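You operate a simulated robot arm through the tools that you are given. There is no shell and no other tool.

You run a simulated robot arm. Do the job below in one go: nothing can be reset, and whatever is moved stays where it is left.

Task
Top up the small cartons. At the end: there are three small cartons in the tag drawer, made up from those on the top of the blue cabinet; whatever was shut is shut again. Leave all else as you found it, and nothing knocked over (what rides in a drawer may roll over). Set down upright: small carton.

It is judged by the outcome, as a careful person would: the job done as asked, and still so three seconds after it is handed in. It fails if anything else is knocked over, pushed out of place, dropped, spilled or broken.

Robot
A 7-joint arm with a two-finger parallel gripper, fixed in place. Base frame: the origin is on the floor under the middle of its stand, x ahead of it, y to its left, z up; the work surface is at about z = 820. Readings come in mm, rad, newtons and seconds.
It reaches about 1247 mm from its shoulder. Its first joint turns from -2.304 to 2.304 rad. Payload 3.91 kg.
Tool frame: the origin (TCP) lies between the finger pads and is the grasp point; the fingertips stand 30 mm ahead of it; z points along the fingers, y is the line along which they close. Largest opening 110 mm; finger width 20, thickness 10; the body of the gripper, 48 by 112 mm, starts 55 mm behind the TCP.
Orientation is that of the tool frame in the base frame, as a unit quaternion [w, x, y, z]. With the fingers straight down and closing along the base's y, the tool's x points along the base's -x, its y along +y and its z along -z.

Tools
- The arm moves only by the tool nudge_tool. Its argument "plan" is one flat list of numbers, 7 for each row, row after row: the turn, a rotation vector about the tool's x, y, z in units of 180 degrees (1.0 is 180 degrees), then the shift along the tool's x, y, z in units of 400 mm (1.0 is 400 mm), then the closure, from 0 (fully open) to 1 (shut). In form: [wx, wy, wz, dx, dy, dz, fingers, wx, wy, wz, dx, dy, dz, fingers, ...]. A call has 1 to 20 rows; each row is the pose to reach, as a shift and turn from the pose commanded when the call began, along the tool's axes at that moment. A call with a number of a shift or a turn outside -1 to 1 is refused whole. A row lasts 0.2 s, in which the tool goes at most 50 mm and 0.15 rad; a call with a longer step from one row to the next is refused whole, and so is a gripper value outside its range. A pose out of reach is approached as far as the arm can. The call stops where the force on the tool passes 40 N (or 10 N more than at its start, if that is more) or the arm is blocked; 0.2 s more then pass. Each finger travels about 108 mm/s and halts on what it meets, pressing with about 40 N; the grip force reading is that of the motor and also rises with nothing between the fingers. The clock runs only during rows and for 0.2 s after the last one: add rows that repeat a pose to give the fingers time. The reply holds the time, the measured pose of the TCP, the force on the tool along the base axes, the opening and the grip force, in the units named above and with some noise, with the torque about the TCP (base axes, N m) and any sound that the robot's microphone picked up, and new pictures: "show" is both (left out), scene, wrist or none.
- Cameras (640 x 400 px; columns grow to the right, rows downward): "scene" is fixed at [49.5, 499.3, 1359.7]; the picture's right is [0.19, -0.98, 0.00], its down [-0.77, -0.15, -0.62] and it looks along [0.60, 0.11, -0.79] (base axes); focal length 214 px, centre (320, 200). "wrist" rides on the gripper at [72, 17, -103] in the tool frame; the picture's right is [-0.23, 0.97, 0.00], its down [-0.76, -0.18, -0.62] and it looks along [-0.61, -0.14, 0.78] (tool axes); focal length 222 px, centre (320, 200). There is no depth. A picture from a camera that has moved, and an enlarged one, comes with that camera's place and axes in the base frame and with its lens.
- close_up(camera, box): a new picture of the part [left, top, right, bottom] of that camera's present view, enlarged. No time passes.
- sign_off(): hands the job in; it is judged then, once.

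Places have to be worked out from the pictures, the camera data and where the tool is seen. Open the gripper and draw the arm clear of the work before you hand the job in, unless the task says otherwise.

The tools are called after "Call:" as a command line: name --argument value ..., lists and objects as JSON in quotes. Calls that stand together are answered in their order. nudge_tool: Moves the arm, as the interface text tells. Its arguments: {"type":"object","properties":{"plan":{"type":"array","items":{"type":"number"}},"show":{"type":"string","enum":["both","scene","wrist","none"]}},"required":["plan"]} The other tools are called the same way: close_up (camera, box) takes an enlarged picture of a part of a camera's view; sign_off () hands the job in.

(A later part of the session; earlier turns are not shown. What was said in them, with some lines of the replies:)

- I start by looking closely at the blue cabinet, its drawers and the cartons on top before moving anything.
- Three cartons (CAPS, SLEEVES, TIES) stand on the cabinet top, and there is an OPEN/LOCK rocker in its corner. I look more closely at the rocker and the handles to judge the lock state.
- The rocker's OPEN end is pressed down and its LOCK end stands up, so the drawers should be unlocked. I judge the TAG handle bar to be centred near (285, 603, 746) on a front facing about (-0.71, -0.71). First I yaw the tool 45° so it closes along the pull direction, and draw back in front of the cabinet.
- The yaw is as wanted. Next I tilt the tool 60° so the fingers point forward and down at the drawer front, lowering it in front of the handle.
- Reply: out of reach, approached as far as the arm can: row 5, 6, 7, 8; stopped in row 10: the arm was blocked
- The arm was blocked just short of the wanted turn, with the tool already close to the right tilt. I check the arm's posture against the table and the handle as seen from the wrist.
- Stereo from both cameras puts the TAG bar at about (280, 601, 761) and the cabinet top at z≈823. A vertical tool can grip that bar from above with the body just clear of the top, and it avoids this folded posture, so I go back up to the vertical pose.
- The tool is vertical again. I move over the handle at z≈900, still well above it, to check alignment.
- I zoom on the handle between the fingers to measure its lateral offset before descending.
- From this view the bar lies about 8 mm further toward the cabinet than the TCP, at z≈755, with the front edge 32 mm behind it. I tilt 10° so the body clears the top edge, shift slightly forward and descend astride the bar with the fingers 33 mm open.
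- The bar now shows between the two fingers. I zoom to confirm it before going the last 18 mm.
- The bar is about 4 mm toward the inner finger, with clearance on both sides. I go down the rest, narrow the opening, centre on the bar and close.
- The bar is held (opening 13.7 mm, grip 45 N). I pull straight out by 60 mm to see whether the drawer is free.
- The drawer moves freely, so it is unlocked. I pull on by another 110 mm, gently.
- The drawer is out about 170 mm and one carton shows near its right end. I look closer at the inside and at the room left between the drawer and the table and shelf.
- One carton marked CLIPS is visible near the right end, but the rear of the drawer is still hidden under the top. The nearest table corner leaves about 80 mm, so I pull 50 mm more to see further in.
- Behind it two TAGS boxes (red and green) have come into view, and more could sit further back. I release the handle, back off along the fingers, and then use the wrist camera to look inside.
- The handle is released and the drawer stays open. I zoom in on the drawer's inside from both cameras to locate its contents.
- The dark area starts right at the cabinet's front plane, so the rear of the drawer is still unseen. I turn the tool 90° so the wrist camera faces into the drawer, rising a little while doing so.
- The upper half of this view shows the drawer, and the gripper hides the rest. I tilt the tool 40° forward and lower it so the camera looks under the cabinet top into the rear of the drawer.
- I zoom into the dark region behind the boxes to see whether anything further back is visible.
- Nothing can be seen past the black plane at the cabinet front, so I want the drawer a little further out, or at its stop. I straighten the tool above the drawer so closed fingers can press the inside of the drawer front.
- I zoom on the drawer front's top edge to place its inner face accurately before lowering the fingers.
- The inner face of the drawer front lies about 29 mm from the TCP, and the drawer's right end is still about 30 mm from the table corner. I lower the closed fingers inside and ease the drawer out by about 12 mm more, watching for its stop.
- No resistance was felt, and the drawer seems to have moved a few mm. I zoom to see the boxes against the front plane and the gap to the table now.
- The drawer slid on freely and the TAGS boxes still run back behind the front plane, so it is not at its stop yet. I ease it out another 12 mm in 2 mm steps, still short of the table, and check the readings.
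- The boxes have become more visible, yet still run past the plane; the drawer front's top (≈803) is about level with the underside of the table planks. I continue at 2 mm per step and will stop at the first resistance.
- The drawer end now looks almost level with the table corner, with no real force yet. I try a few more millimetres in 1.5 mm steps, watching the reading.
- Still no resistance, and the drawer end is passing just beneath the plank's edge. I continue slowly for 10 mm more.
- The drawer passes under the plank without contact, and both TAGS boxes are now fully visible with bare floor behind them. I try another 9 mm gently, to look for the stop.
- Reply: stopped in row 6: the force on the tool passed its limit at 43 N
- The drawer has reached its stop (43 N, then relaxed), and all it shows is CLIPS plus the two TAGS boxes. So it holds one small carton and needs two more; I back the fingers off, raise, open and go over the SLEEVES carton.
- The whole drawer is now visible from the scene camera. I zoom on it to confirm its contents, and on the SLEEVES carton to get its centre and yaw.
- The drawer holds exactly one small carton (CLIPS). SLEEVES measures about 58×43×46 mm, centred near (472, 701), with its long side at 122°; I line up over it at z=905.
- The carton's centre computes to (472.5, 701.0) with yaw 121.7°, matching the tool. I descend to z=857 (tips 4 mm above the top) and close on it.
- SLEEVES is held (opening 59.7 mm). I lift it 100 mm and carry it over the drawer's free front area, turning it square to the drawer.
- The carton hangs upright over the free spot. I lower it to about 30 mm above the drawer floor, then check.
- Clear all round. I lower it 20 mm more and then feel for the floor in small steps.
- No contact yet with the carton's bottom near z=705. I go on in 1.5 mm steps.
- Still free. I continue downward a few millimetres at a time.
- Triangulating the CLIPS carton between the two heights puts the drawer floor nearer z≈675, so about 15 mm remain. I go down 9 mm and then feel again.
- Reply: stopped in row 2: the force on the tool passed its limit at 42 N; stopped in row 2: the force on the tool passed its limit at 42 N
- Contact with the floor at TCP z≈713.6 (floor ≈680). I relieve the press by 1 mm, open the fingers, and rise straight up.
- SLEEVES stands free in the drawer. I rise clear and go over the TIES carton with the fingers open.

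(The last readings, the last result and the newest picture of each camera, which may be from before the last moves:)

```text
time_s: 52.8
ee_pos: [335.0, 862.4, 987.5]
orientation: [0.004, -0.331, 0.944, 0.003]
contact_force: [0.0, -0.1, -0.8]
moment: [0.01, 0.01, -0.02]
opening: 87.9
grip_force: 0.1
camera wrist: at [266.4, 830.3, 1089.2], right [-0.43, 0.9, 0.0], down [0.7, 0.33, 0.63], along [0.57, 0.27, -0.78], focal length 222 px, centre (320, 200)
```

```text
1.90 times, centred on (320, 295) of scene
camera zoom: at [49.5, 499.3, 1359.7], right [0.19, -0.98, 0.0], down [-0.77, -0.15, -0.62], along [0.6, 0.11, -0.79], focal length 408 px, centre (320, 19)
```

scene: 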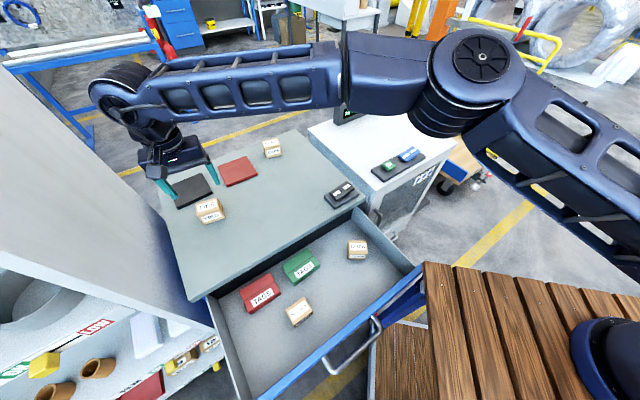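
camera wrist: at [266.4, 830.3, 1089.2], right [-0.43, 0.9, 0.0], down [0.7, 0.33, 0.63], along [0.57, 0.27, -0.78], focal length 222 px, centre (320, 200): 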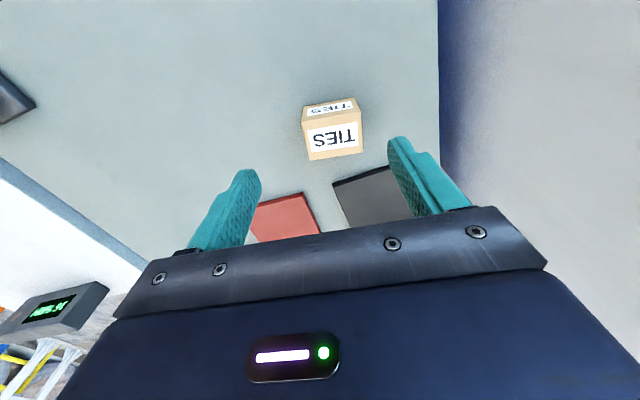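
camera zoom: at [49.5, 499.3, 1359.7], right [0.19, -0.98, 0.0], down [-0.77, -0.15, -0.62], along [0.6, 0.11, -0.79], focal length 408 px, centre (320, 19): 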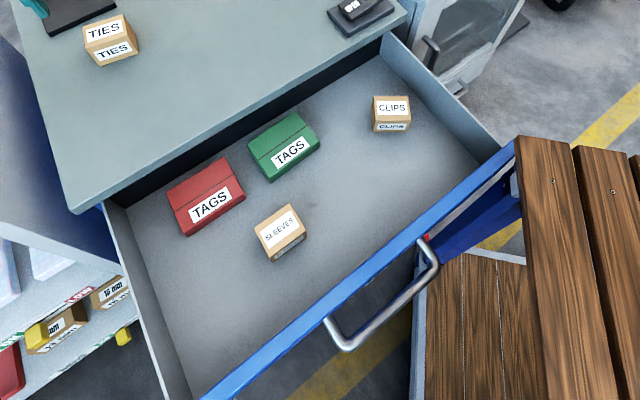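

TIES computes to centre (345, 884), yaw 125°, same size; the black pad behind is well clear. I line up at z=905.

Call:
nudge_tool --plan '[0, 0, 0.0065, -0.018, 0.009, 0.07, 0.2, 0, 0, 0.013, -0.036, 0.018, 0.14, 0.2, 0, 0, 0.0194, -0.053, 0.0268, 0.206, 0.2, 0, 0, 0.0194, -0.053, 0.0268, 0.206, 0.2]' --show "wrist"

Call:
close_up --camera "wrist" --box '[180, 40, 480, 240]'

```text
time_s: 53.8
ee_pos: [344.7, 884.1, 904.6]
orientation: [0.004, -0.302, 0.953, 0.002]
contact_force: [0.8, 0.9, 0.5]
moment: [0.04, 0.01, -0.01]
opening: 88.1
grip_force: 0.0
camera wrist: at [275.1, 856.5, 1006.2], right [-0.37, 0.93, 0.01], down [0.72, 0.29, 0.63], along [0.58, 0.24, -0.78], focal length 222 px, centre (320, 200)
```

wrist: 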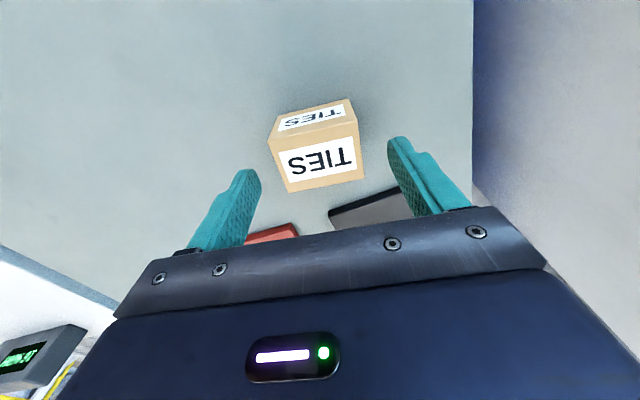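

```text
2.00 times, centred on (330, 140) of wrist
camera zoom: at [275.1, 856.5, 1006.2], right [-0.37, 0.93, 0.01], down [0.72, 0.29, 0.63], along [0.58, 0.24, -0.78], focal length 444 px, centre (300, 320)
```

zoom: 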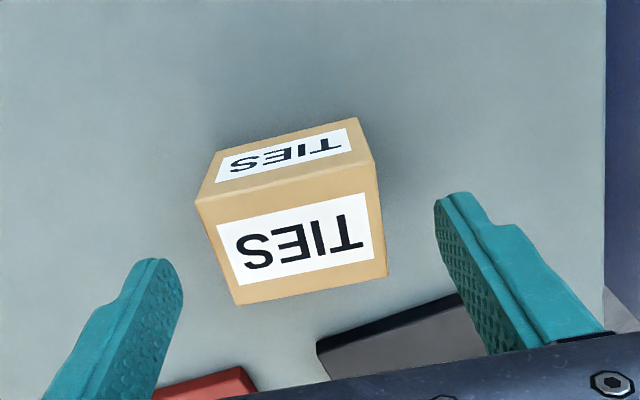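

The picture matches the one I had just before gripping SLEEVES, so the alignment is right. I descend to z≈857 and close.

Call:
nudge_tool --plan '[0, 0, 0, 0, 0, 0.05, 0.2, 0, 0, 0, 0, 0, 0.09, 0.2, 0, 0, 0, 0, 0, 0.119, 0.2, 0, 0, 0, 0, 0, 0.119, 0.2, 0, 0, 0, 0, 0, 0.119, 1, 0, 0, 0, 0, 0, 0.119, 1, 0, 0, 0, 0, 0, 0.119, 1]' --show "both"

```text
time_s: 55.4
ee_pos: [345.7, 885.4, 857.3]
orientation: [0.004, -0.302, 0.953, 0.003]
contact_force: [1.5, 0.8, 1.2]
moment: [-0.08, -0.11, 0.03]
opening: 59.6
grip_force: 40.3
camera wrist: at [275.4, 857.2, 958.8], right [-0.37, 0.93, 0.01], down [0.72, 0.29, 0.63], along [0.58, 0.24, -0.78], focal length 222 px, centre (320, 200)
```

scene: 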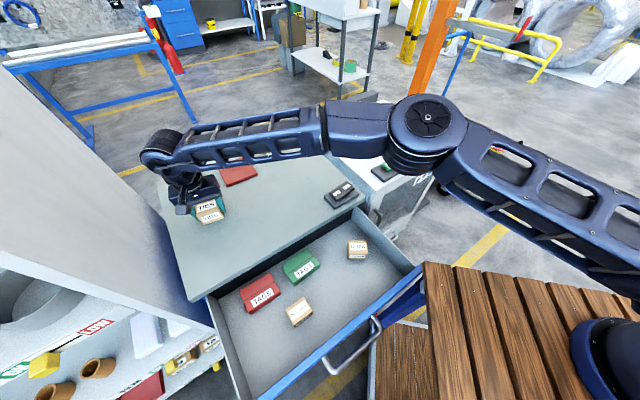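
wrist: 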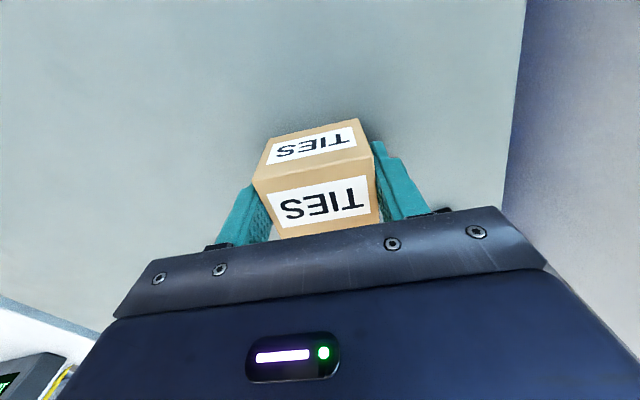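

TIES is held. I lift it and carry it over the drawer to a spot about 100 mm to the right of SLEEVES.

Call:
nudge_tool --plan '[0, 0, 0, 0, 0, -0.05, 1, 0, 0, 0, 0, 0, -0.12, 1, 0, 0, 0, 0, 0, -0.2, 1, 0, 0, 0, 0, 0, -0.2675, 1, 0, 0, -0.0055, 0.079, -0.0603, -0.2675, 1, 0, 0, -0.0109, 0.158, -0.1206, -0.2675, 1, 0, 0, -0.0164, 0.237, -0.1809, -0.2675, 1, 0, 0, -0.0219, 0.316, -0.2412, -0.2675, 1, 0, 0, -0.0274, 0.395, -0.3015, -0.2675, 1, 0, 0, -0.0328, 0.474, -0.3618, -0.2675, 1, 0, 0, -0.0383, 0.553, -0.4221, -0.2675, 1, 0, 0, -0.0438, 0.632, -0.4824, -0.2675, 1, 0, 0, -0.0492, 0.711, -0.5427, -0.2675, 1, 0, 0, -0.0547, 0.79, -0.603, -0.2675, 1, 0, 0, -0.0547, 0.79, -0.603, -0.2675, 1]' --show "both"

```text
time_s: 58.6
ee_pos: [223.9, 504.9, 960.8]
orientation: [0.004, -0.383, 0.924, 0.002]
contact_force: [-0.4, 0.1, -2.3]
moment: [-0.01, -0.02, 0.01]
opening: 59.6
grip_force: 40.3
camera wrist: at [159.9, 465.5, 1062.3], right [-0.53, 0.85, 0.0], down [0.66, 0.41, 0.63], along [0.53, 0.33, -0.78], focal length 222 px, centre (320, 200)
```

scene: 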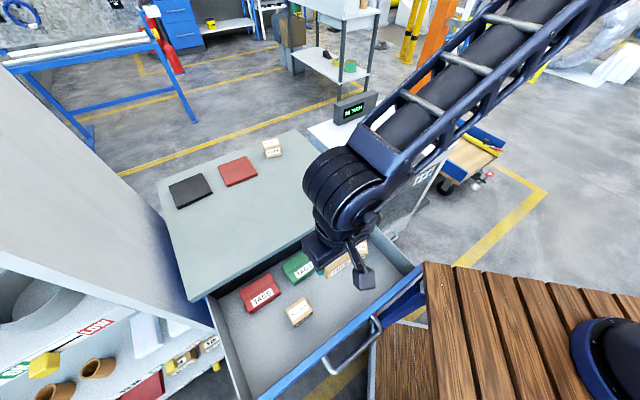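
wrist: 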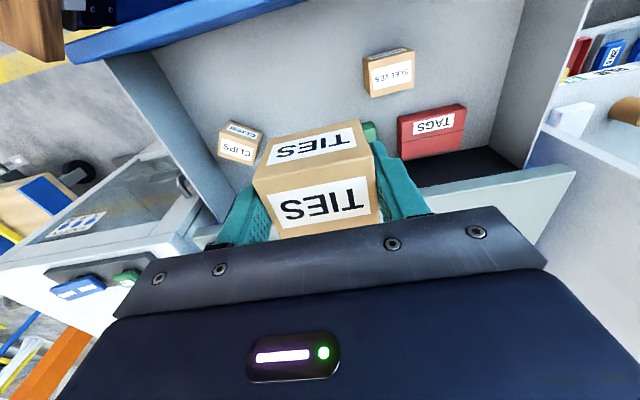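

The spot below is clear of SLEEVES, CLIPS and the green box. I lower to just above the floor (z≈722).

Call:
nudge_tool --plan '[0, 0, 0, 0, 0, 0.09, 1, 0, 0, 0, 0, 0, 0.19, 1, 0, 0, 0, 0, 0, 0.29, 1, 0, 0, 0, 0, 0, 0.38, 1, 0, 0, 0, 0, 0, 0.46, 1, 0, 0, 0, 0, 0, 0.53, 1, 0, 0, 0, 0, 0, 0.575, 1, 0, 0, 0, 0, 0, 0.597, 1, 0, 0, 0, 0, 0, 0.597, 1]' --show "both"

```text
time_s: 60.6
ee_pos: [225.6, 507.4, 720.8]
orientation: [0.005, -0.383, 0.924, 0.003]
contact_force: [0.2, 0.0, -2.0]
moment: [-0.01, 0.01, 0.01]
opening: 59.8
grip_force: 39.9
camera wrist: at [162.0, 467.7, 823.2], right [-0.53, 0.85, 0.0], down [0.66, 0.41, 0.63], along [0.53, 0.33, -0.78], focal length 222 px, centre (320, 200)
```

scene: 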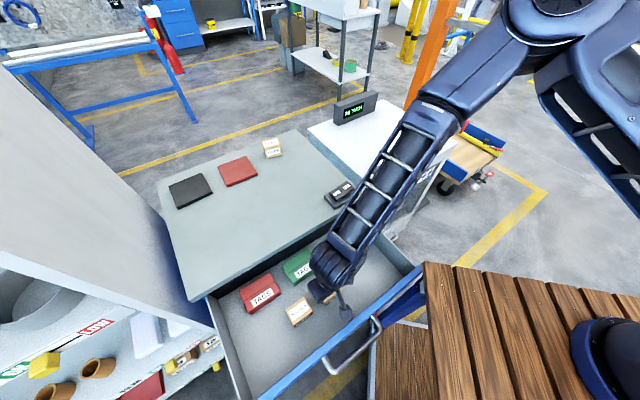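
wrist: 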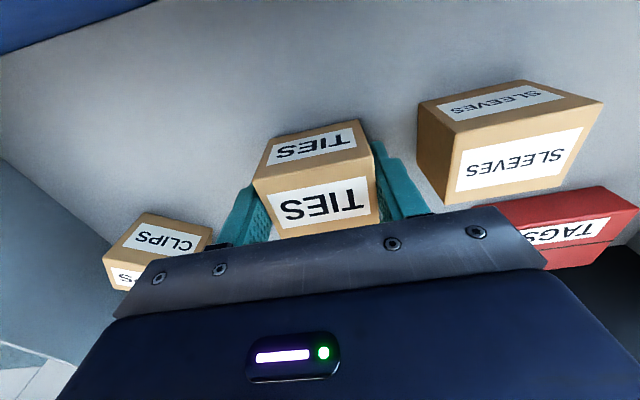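

About 7 mm remain. I lower in 1 mm steps until the floor is felt.

Call:
nudge_tool --plan '[0, 0, 0, 0, 0, 0.0025, 1, 0, 0, 0, 0, 0, 0.005, 1, 0, 0, 0, 0, 0, 0.0075, 1, 0, 0, 0, 0, 0, 0.01, 1, 0, 0, 0, 0, 0, 0.0125, 1]' --show "none"

Call:
nudge_tool --plan '[0, 0, 0, 0, 0, 0.00125, 1, 0, 0, 0, 0, 0, 0.0025, 1]' --show "none"

```text
time_s: 61.8
ee_pos: [226.6, 507.7, 717.6]
orientation: [0.004, -0.383, 0.924, 0.003]
contact_force: [-0.1, 0.0, -2.0]
moment: [-0.01, 0.04, -0.01]
opening: 59.7
grip_force: 40.5
```

```text
time_s: 62.4
ee_pos: [226.1, 507.5, 715.9]
orientation: [0.004, -0.383, 0.924, 0.003]
contact_force: [-0.5, -0.7, -2.7]
moment: [-0.04, 0.02, -0.02]
opening: 59.9
grip_force: 39.6
```

Nearly there (z≈716, contact expected near 714). I take another 2 mm in half-millimetre steps.

Call:
nudge_tool --plan '[0, 0, 0, 0, 0, 0.00125, 1, 0, 0, 0, 0, 0, 0.0025, 1]' --show "none"

Call:
nudge_tool --plan '[0, 0, 0, 0, 0, 0.00125, 1, 0, 0, 0, 0, 0, 0.0025, 1]' --show "wrist"

```text
time_s: 63.0
ee_pos: [226.2, 507.3, 714.7]
orientation: [0.003, -0.384, 0.923, 0.002]
contact_force: [-0.1, 0.2, -0.7]
moment: [-0.03, -0.01, 0.0]
opening: 59.7
grip_force: 40.1
```

```text
time_s: 63.6
ee_pos: [225.5, 507.0, 713.7]
orientation: [0.003, -0.382, 0.924, 0.002]
contact_force: [-0.6, 0.1, -3.0]
moment: [-0.03, 0.0, -0.03]
opening: 59.8
grip_force: 40.3
camera wrist: at [162.0, 467.9, 815.7], right [-0.53, 0.85, 0.0], down [0.66, 0.41, 0.63], along [0.53, 0.33, -0.78], focal length 222 px, centre (320, 200)
```

wrist: 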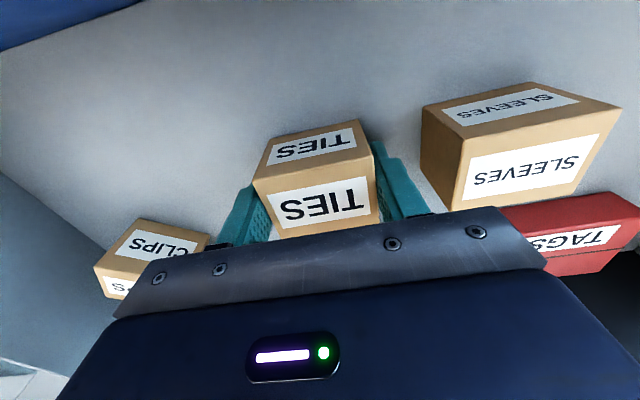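

Not yet felt. I continue another 2 mm.

Call:
nudge_tool --plan '[0, 0, 0, 0, 0, 0.00125, 1, 0, 0, 0, 0, 0, 0.0025, 1]' --show "none"

Call:
nudge_tool --plan '[0, 0, 0, 0, 0, 0.00125, 1, 0, 0, 0, 0, 0, 0.0025, 1]' --show "none"

```text
time_s: 64.2
ee_pos: [226.0, 506.2, 714.2]
orientation: [0.004, -0.382, 0.924, 0.003]
contact_force: [2.7, -3.6, 20.8]
moment: [-0.7, -0.11, 0.07]
opening: 59.5
grip_force: 40.1
```

```text
time_s: 64.8
ee_pos: [226.6, 507.4, 714.5]
orientation: [0.005, -0.382, 0.924, 0.003]
contact_force: [2.4, -1.2, 9.6]
moment: [-0.28, 0.05, 0.06]
opening: 59.4
grip_force: 40.2
stopped in row 2: the force on the tool passed its limit at 42 N (the readings are from after the stop); the commanded pose is now the measured one
```

The floor is felt at z≈714 (20 N, then the limit). I relieve it by 1 mm and open the fingers.

Call:
nudge_tool --plan '[0, 0, 0, 0, 0, -0.0025, 1, 0, 0, 0, 0, 0, -0.0025, 0.6, 0, 0, 0, 0, 0, -0.0025, 0.3, 0, 0, 0, 0, 0, -0.0025, 0.3]' --show "wrist"

```text
time_s: 65.8
ee_pos: [226.7, 506.9, 714.3]
orientation: [0.004, -0.382, 0.924, 0.003]
contact_force: [-0.5, 0.0, -0.5]
moment: [0.0, 0.0, -0.02]
opening: 76.9
grip_force: 0.0
camera wrist: at [162.0, 468.4, 815.8], right [-0.53, 0.85, 0.0], down [0.66, 0.41, 0.63], along [0.53, 0.34, -0.78], focal length 222 px, centre (320, 200)
```

wrist: 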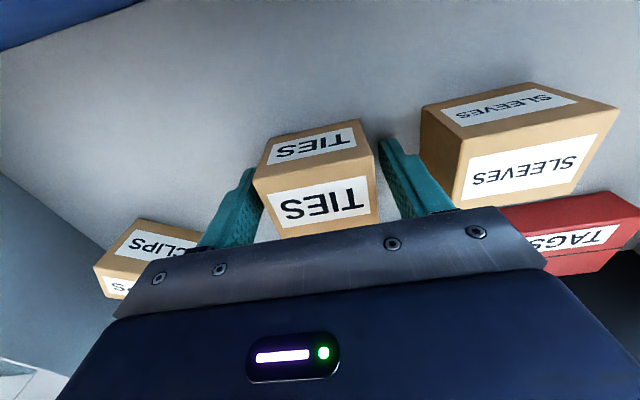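

TIES stands released beside SLEEVES. I rise straight up and check the drawer's contents from both cameras.

Call:
nudge_tool --plan '[0, 0, 0, 0, 0, -0.03, 0.3, 0, 0, 0, 0, 0, -0.1, 0.3, 0, 0, 0, 0, 0, -0.2, 0.3, 0, 0, 0, 0, 0, -0.3, 0.3, 0, 0, 0, 0, 0, -0.4, 0.3, 0, 0, 0, 0, 0, -0.5, 0.4, 0, 0, 0, 0.06, 0, -0.55, 0.6, 0, 0, 0, 0.12, 0, -0.55, 0.8, 0, 0, 0, 0.12, 0, -0.55, 1]' --show "both"

Call:
close_up --camera "scene" --box '[200, 190, 440, 400]'

```text
time_s: 67.8
ee_pos: [190.0, 472.5, 934.2]
orientation: [0.005, -0.383, 0.924, 0.003]
contact_force: [0.6, -1.7, 0.3]
moment: [0.04, 0.01, -0.03]
opening: 0.1
grip_force: 37.8
camera wrist: at [127.3, 432.4, 1035.2], right [-0.53, 0.85, 0.0], down [0.66, 0.41, 0.63], along [0.53, 0.34, -0.78], focal length 222 px, centre (320, 200)
```

scene: 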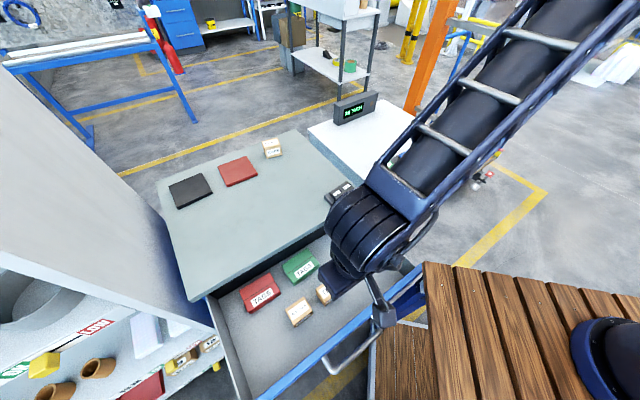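
wrist: 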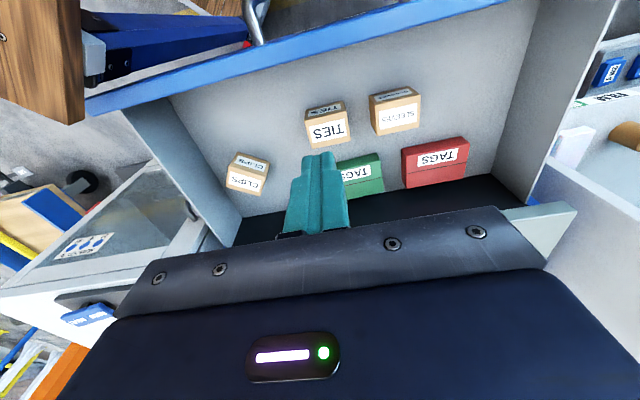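

```text
1.90 times, centred on (320, 295) of scene
camera zoom: at [49.5, 499.3, 1359.7], right [0.19, -0.98, 0.0], down [-0.77, -0.15, -0.62], along [0.6, 0.11, -0.79], focal length 408 px, centre (320, 19)
```

zoom: 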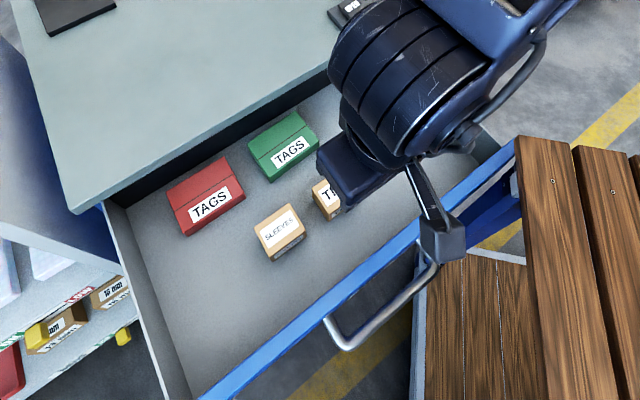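

Three cartons (CLIPS, TIES, SLEEVES) now stand upright in the drawer. To shut it I move the closed fingers out in front of the handle and check the reach there.

Call:
nudge_tool --plan '[0, 0, 0, 0.0674, 0.014, 0, 1, 0, 0, 0, 0.135, 0.028, 0, 1, 0, 0, 0, 0.202, 0.042, 0.02, 1, 0, 0, 0, 0.27, 0.056, 0.05, 1, 0, 0, 0, 0.337, 0.07, 0.085, 1, 0, 0, 0, 0.337, 0.07, 0.085, 1]' --show "both"

```text
time_s: 69.2
ee_pos: [75.0, 395.8, 897.7]
orientation: [0.004, -0.383, 0.924, 0.002]
contact_force: [-0.8, -0.6, -1.3]
moment: [0.01, -0.02, 0.01]
opening: 0.1
grip_force: 37.9
camera wrist: at [11.2, 356.9, 999.3], right [-0.53, 0.85, 0.0], down [0.66, 0.41, 0.63], along [0.53, 0.34, -0.78], focal length 222 px, centre (320, 200)
```

scene: 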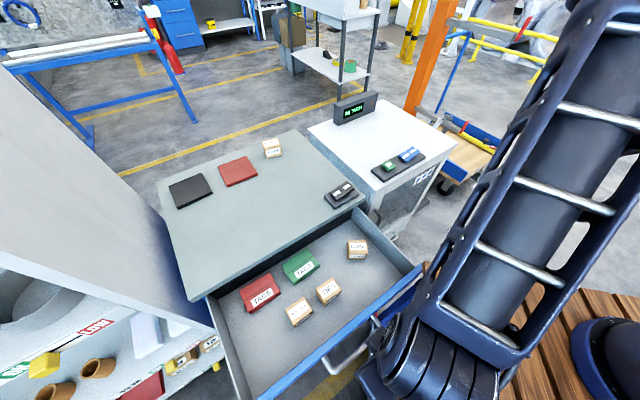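
wrist: 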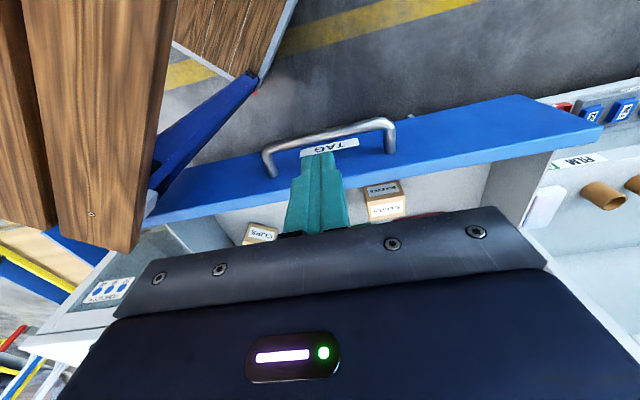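

The bar is about 33 mm ahead of the TCP, so straight down is clear. I lower the closed fingers in front of it to z≈762.

Call:
nudge_tool --plan '[0, 0, 0, 0, 0, 0.07, 1, 0, 0, 0, 0, 0, 0.15, 1, 0, 0, 0, 0, 0, 0.22, 1, 0, 0, 0, 0, 0, 0.29, 1, 0, 0, 0, 0, 0, 0.339, 1, 0, 0, 0, 0, 0, 0.339, 1]' --show "both"

```text
time_s: 70.6
ee_pos: [76.9, 398.3, 762.2]
orientation: [0.005, -0.382, 0.924, 0.003]
contact_force: [0.2, 0.0, -1.1]
moment: [-0.01, -0.01, -0.02]
opening: 0.0
grip_force: 37.9
camera wrist: at [12.4, 358.6, 863.6], right [-0.53, 0.85, 0.0], down [0.66, 0.41, 0.63], along [0.53, 0.34, -0.78], focal length 222 px, centre (320, 200)
```

scene: 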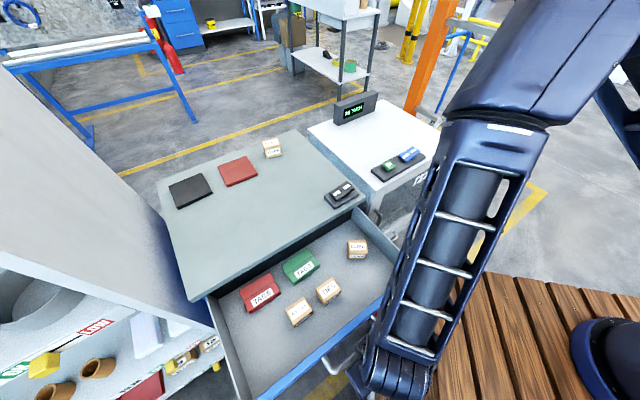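
wrist: 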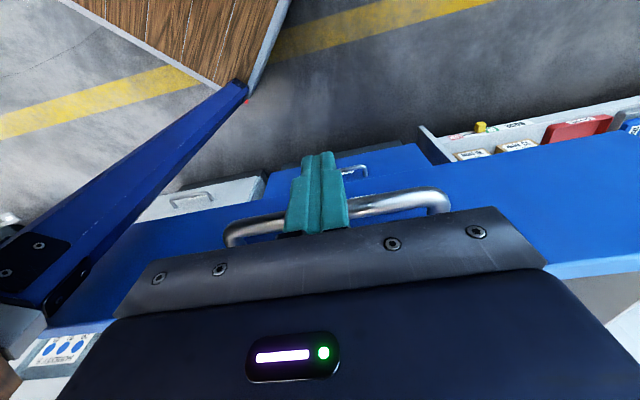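

The fingers are in front of the bar. I push it home gently, first about 210 mm at low speed.

Call:
nudge_tool --plan '[0, 0, 0, -0.0125, 0, 0, 1, 0, 0, 0, -0.025, 0, 0, 1, 0, 0, 0, -0.0375, 0, 0, 1, 0, 0, 0, -0.05, 0, 0, 1, 0, 0, 0, -0.07, 0, 0, 1, 0, 0, 0, -0.095, 0, 0, 1, 0, 0, 0, -0.125, 0, 0, 1, 0, 0, 0, -0.155, 0, 0, 1, 0, 0, 0, -0.185, 0, 0, 1, 0, 0, 0, -0.215, 0, 0, 1, 0, 0, 0, -0.245, 0, 0, 1, 0, 0, 0, -0.275, 0, 0, 1, 0, 0, 0, -0.305, 0, 0, 1, 0, 0, 0, -0.335, 0, 0, 1, 0, 0, 0, -0.365, 0, 0, 1, 0, 0, 0, -0.395, 0, 0, 1, 0, 0, 0, -0.425, 0, 0, 1, 0, 0, 0, -0.455, 0, 0, 1, 0, 0, 0, -0.48, 0, 0, 1, 0, 0, 0, -0.5, 0, 0, 1]' --show "both"

```text
time_s: 74.8
ee_pos: [218.2, 539.9, 765.1]
orientation: [0.005, -0.383, 0.924, 0.002]
contact_force: [-0.4, -0.1, 0.0]
moment: [-0.01, -0.03, 0.02]
opening: 0.0
grip_force: 37.7
camera wrist: at [154.3, 499.8, 866.4], right [-0.53, 0.85, 0.0], down [0.66, 0.41, 0.63], along [0.53, 0.34, -0.78], focal length 222 px, centre (320, 200)
```

scene: 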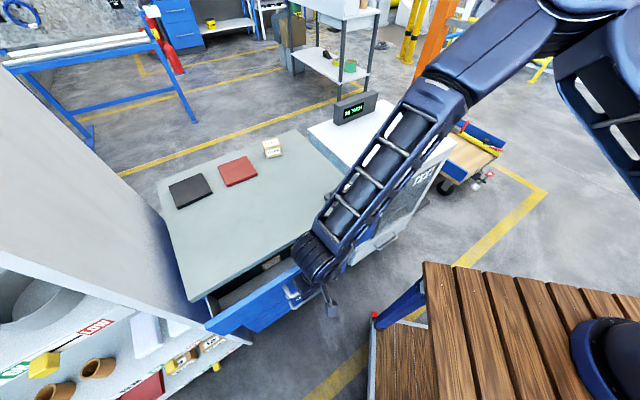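
wrist: 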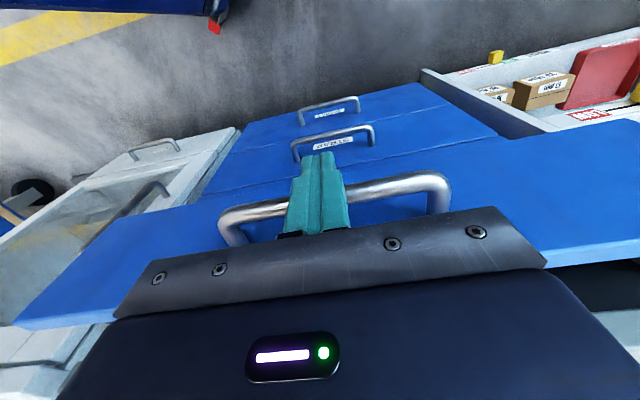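

The drawer follows well; about 79 mm should remain. I push on at 8 mm per row, slowing near the end.

Call:
nudge_tool --plan '[0, 0, 0, -0.01, 0, 0, 1, 0, 0, 0, -0.025, 0, 0, 1, 0, 0, 0, -0.045, 0, 0, 1, 0, 0, 0, -0.065, 0, 0, 1, 0, 0, 0, -0.085, 0, 0, 1, 0, 0, 0, -0.105, 0, 0, 1, 0, 0, 0, -0.125, 0, 0, 1, 0, 0, 0, -0.14, 0, 0, 1, 0, 0, 0, -0.15, 0, 0, 1, 0, 0, 0, -0.16, 0, 0, 1, 0, 0, 0, -0.17, 0, 0, 1]' --show "both"

```text
time_s: 77.2
ee_pos: [266.9, 588.9, 765.7]
orientation: [0.004, -0.382, 0.924, 0.003]
contact_force: [-1.3, -0.7, 0.4]
moment: [0.0, -0.02, 0.01]
opening: 0.0
grip_force: 38.3
camera wrist: at [202.8, 548.0, 867.2], right [-0.53, 0.85, 0.0], down [0.66, 0.41, 0.63], along [0.53, 0.34, -0.78], focal length 222 px, centre (320, 200)
```

scene: 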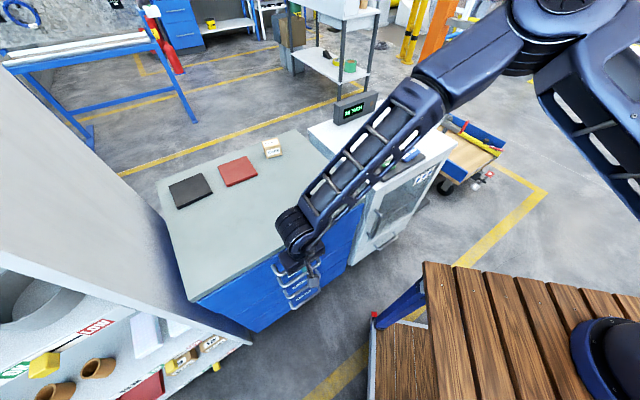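
wrist: 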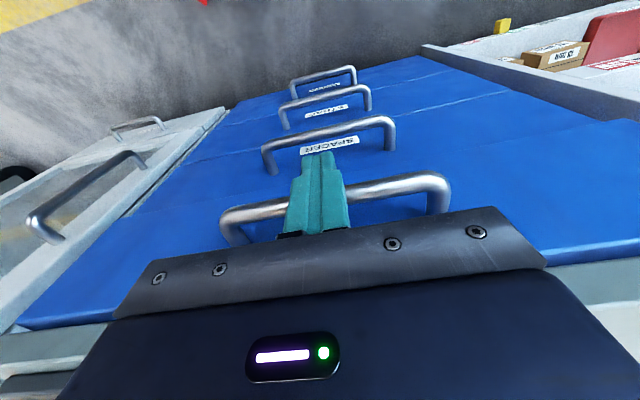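

The drawer is almost in. I finish with 2 mm steps until it comes up against its closed stop.

Call:
nudge_tool --plan '[0, 0, 0, -0.005, 0, 0, 1, 0, 0, 0, -0.01, 0, 0, 1, 0, 0, 0, -0.015, 0, 0, 1, 0, 0, 0, -0.02, 0, 0, 1, 0, 0, 0, -0.025, 0, 0, 1, 0, 0, 0, -0.03, 0, 0, 1, 0, 0, 0, -0.035, 0, 0, 1, 0, 0, 0, -0.04, 0, 0, 1]' --show "both"

```text
time_s: 78.9
ee_pos: [273.7, 595.7, 765.4]
orientation: [0.002, -0.383, 0.924, 0.002]
contact_force: [-5.3, -5.7, 1.8]
moment: [0.01, 0.15, -0.03]
opening: 0.0
grip_force: 38.3
stopped in row 8: the force on the tool passed its limit at 45 N (the readings are from after the stop); the commanded pose is now the measured one
camera wrist: at [210.6, 556.6, 867.2], right [-0.53, 0.85, 0.0], down [0.66, 0.41, 0.63], along [0.53, 0.33, -0.78], focal length 222 px, centre (320, 200)
```

scene: 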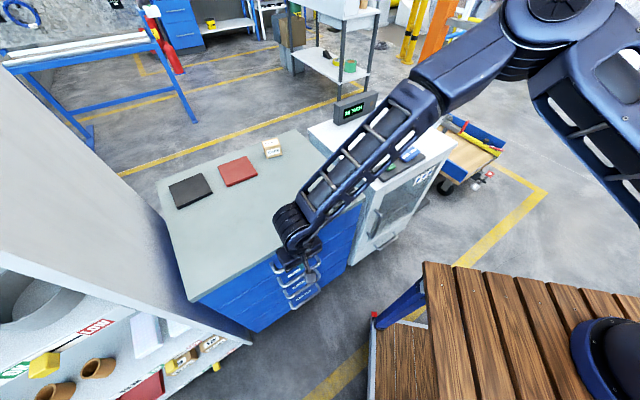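
wrist: 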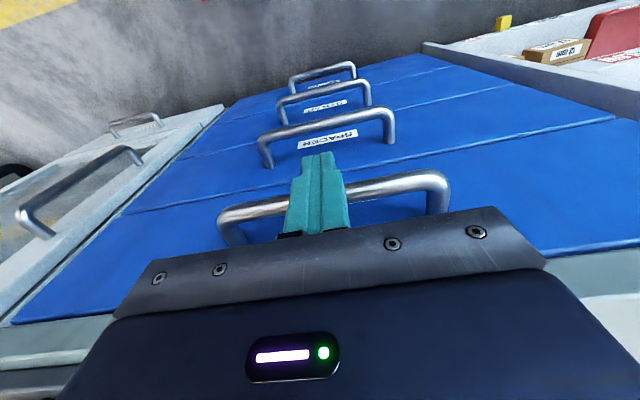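

The stop was met where the closed position was expected (sum 869 vs 870). I back straight off the bar, rise, and then inspect the closed drawer.

Call:
nudge_tool --plan '[0, 0, 0, 0.01, 0, 0, 1, 0, 0, 0, 0.04, 0, 0, 1, 0, 0, 0, 0.1, 0, 0, 1, 0, 0, 0, 0.15, 0, 0, 1, 0, 0, 0, 0.18, 0, -0.08, 0.8, 0, 0, 0, 0.18, 0, -0.2, 0.6, 0, 0, 0, 0.18, 0, -0.32, 0.4, 0, 0, 0, 0.18, 0, -0.44, 0.2, 0, 0, 0, 0.18, 0, -0.56, 0.2, 0, 0, 0, 0.18, 0, -0.68, 0.1]' --show "both"

Call:
close_up --camera "scene" --box '[150, 120, 380, 320]'

Call:
close_up --camera "wrist" --box '[120, 0, 560, 240]'

```text
time_s: 81.1
ee_pos: [222.5, 542.3, 1039.3]
orientation: [0.002, -0.383, 0.924, 0.0]
contact_force: [-0.3, 0.7, -0.7]
moment: [0.02, 0.0, 0.0]
opening: 99.0
grip_force: 0.1
camera wrist: at [159.4, 504.3, 1140.6], right [-0.53, 0.85, 0.0], down [0.66, 0.41, 0.63], along [0.53, 0.33, -0.78], focal length 222 px, centre (320, 200)
```

scene: 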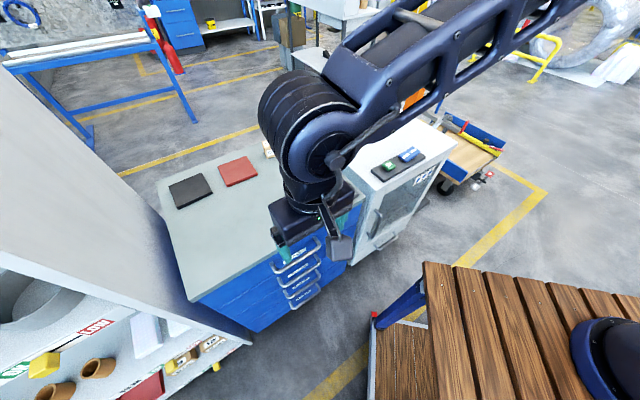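
wrist: 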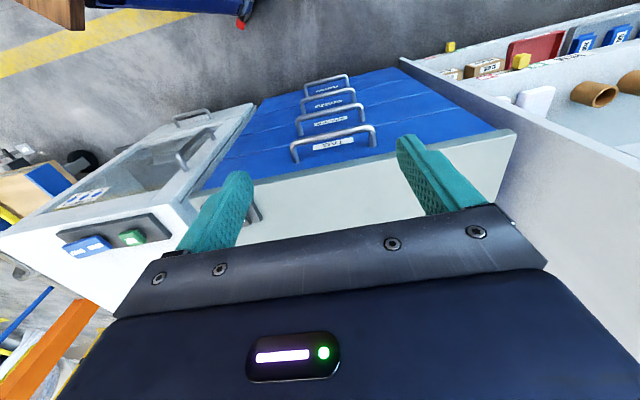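

```text
2.00 times, centred on (265, 220) of scene
camera zoom: at [49.5, 499.3, 1359.7], right [0.19, -0.98, 0.0], down [-0.77, -0.15, -0.62], along [0.6, 0.11, -0.79], focal length 429 px, centre (430, 160)
```

zoom: 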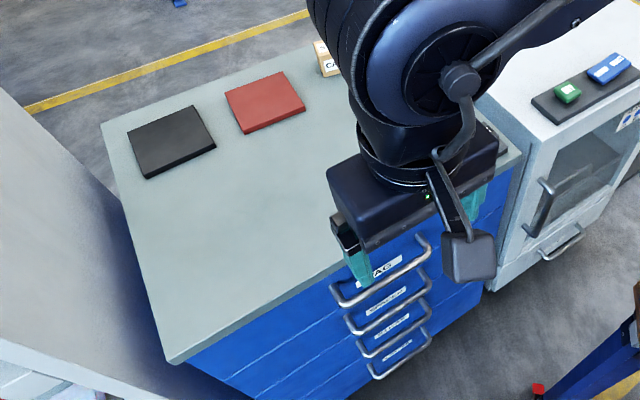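

```text
1.45 times, centred on (340, 120) of wrist
camera zoom: at [159.4, 504.3, 1140.6], right [-0.53, 0.85, 0.0], down [0.66, 0.41, 0.63], along [0.53, 0.33, -0.78], focal length 323 px, centre (291, 316)
```

zoom: 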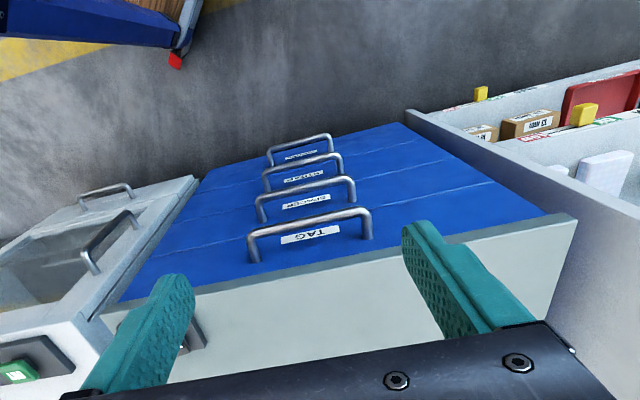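

The TAG drawer is flush again and the other drawers are shut. I draw the arm clear up and away to near its starting place for a final check.

Call:
nudge_tool --plan '[0, 0, 0, 0, 0, -0.08, 0.1, 0, 0, 0, 0, 0, -0.16, 0.1, 0, 0, 0, -0.02, -0.04, -0.244, 0, 0, 0, 0, -0.06, -0.12, -0.244, 0, 0, 0, 0, -0.1, -0.2, -0.244, 0, 0, 0, 0, -0.14, -0.28, -0.244, 0, 0, 0, 0, -0.18, -0.36, -0.244, 0, 0, 0, 0, -0.22, -0.44, -0.244, 0, 0, 0, 0, -0.26, -0.52, -0.244, 0, 0, 0, 0, -0.3, -0.6, -0.244, 0, 0, 0, 0, -0.337, -0.679, -0.244, 0, 0, 0, 0, -0.337, -0.679, -0.244, 0]' --show "both"

Call:
close_up --camera "scene" --box '[150, 120, 380, 320]'

Call:
close_up --camera "scene" --box '[315, 170, 371, 215]'

```text
time_s: 83.7
ee_pos: [510.4, 445.9, 1135.0]
orientation: [0.004, -0.383, 0.924, 0.002]
contact_force: [-0.5, -0.8, -0.6]
moment: [0.04, 0.01, 0.01]
opening: 110.1
grip_force: 0.1
camera wrist: at [446.6, 408.0, 1236.6], right [-0.53, 0.85, 0.0], down [0.66, 0.41, 0.63], along [0.53, 0.33, -0.78], focal length 222 px, centre (320, 200)
```

scene: 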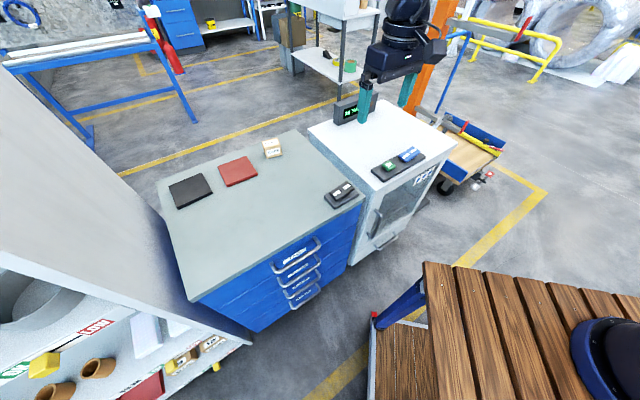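
wrist: 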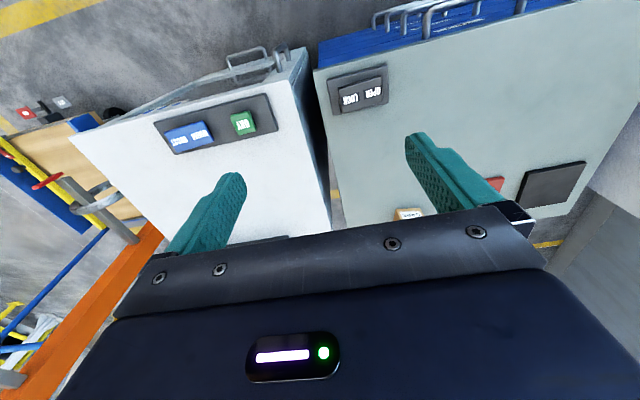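

```text
2.00 times, centred on (265, 220) of scene
camera zoom: at [49.5, 499.3, 1359.7], right [0.19, -0.98, 0.0], down [-0.77, -0.15, -0.62], along [0.6, 0.11, -0.79], focal length 429 px, centre (430, 160)
```

zoom: 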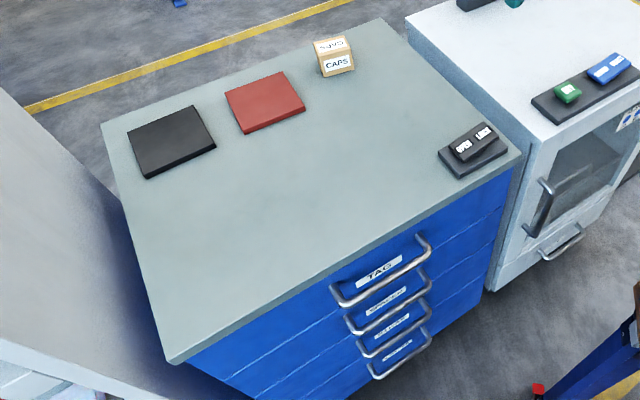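

```text
8.89 times, centred on (343, 192) of scene
camera zoom: at [49.5, 499.3, 1359.7], right [0.19, -0.98, 0.0], down [-0.77, -0.15, -0.62], along [0.6, 0.11, -0.79], focal length 1906 px, centre (116, 267)
```

zoom: 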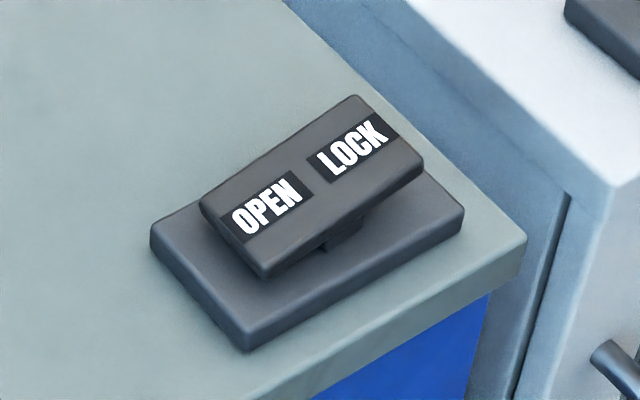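

Everything else is unchanged: the rocker, the pads and CAPS are in place. I make one last comparison of the drawer front with the first picture.

Call:
close_up --camera "scene" --box '[230, 220, 370, 320]'

```text
4.00 times, centred on (300, 270) of scene
camera zoom: at [49.5, 499.3, 1359.7], right [0.19, -0.98, 0.0], down [-0.77, -0.15, -0.62], along [0.6, 0.11, -0.79], focal length 858 px, centre (400, -80)
```

zoom: 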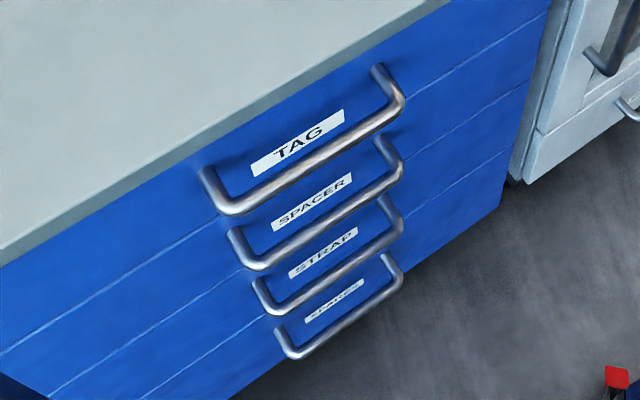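

The drawer front looks the same as in the first picture, so it is fully shut. Three cartons are inside, the gripper is open and the arm is clear, so I hand the job in.

Call:
sign_off

```text
The job is handed in.
```

The tag drawer now holds three small cartons and is shut again. I have handed the job in.

- **Count:** the drawer already held one small carton, CLIPS, so I added two from the cabinet top, SLEEVES and TIES. CAPS stays on top.
- **Placement:** all three stood upright when I last saw them, just before pushing the drawer in. The red and green TAGS boxes in the drawer were not touched.
- **What I could not see:** I opened the drawer to where it would go no further. The part still inside the cabinet stayed hidden, so the count covers what was visible from there.
- **Everything else:** the pads, the OPEN/LOCK switch, the neighbouring cabinet and the other drawers look as they did at the start. The gripper is open and the arm is back near its starting place.
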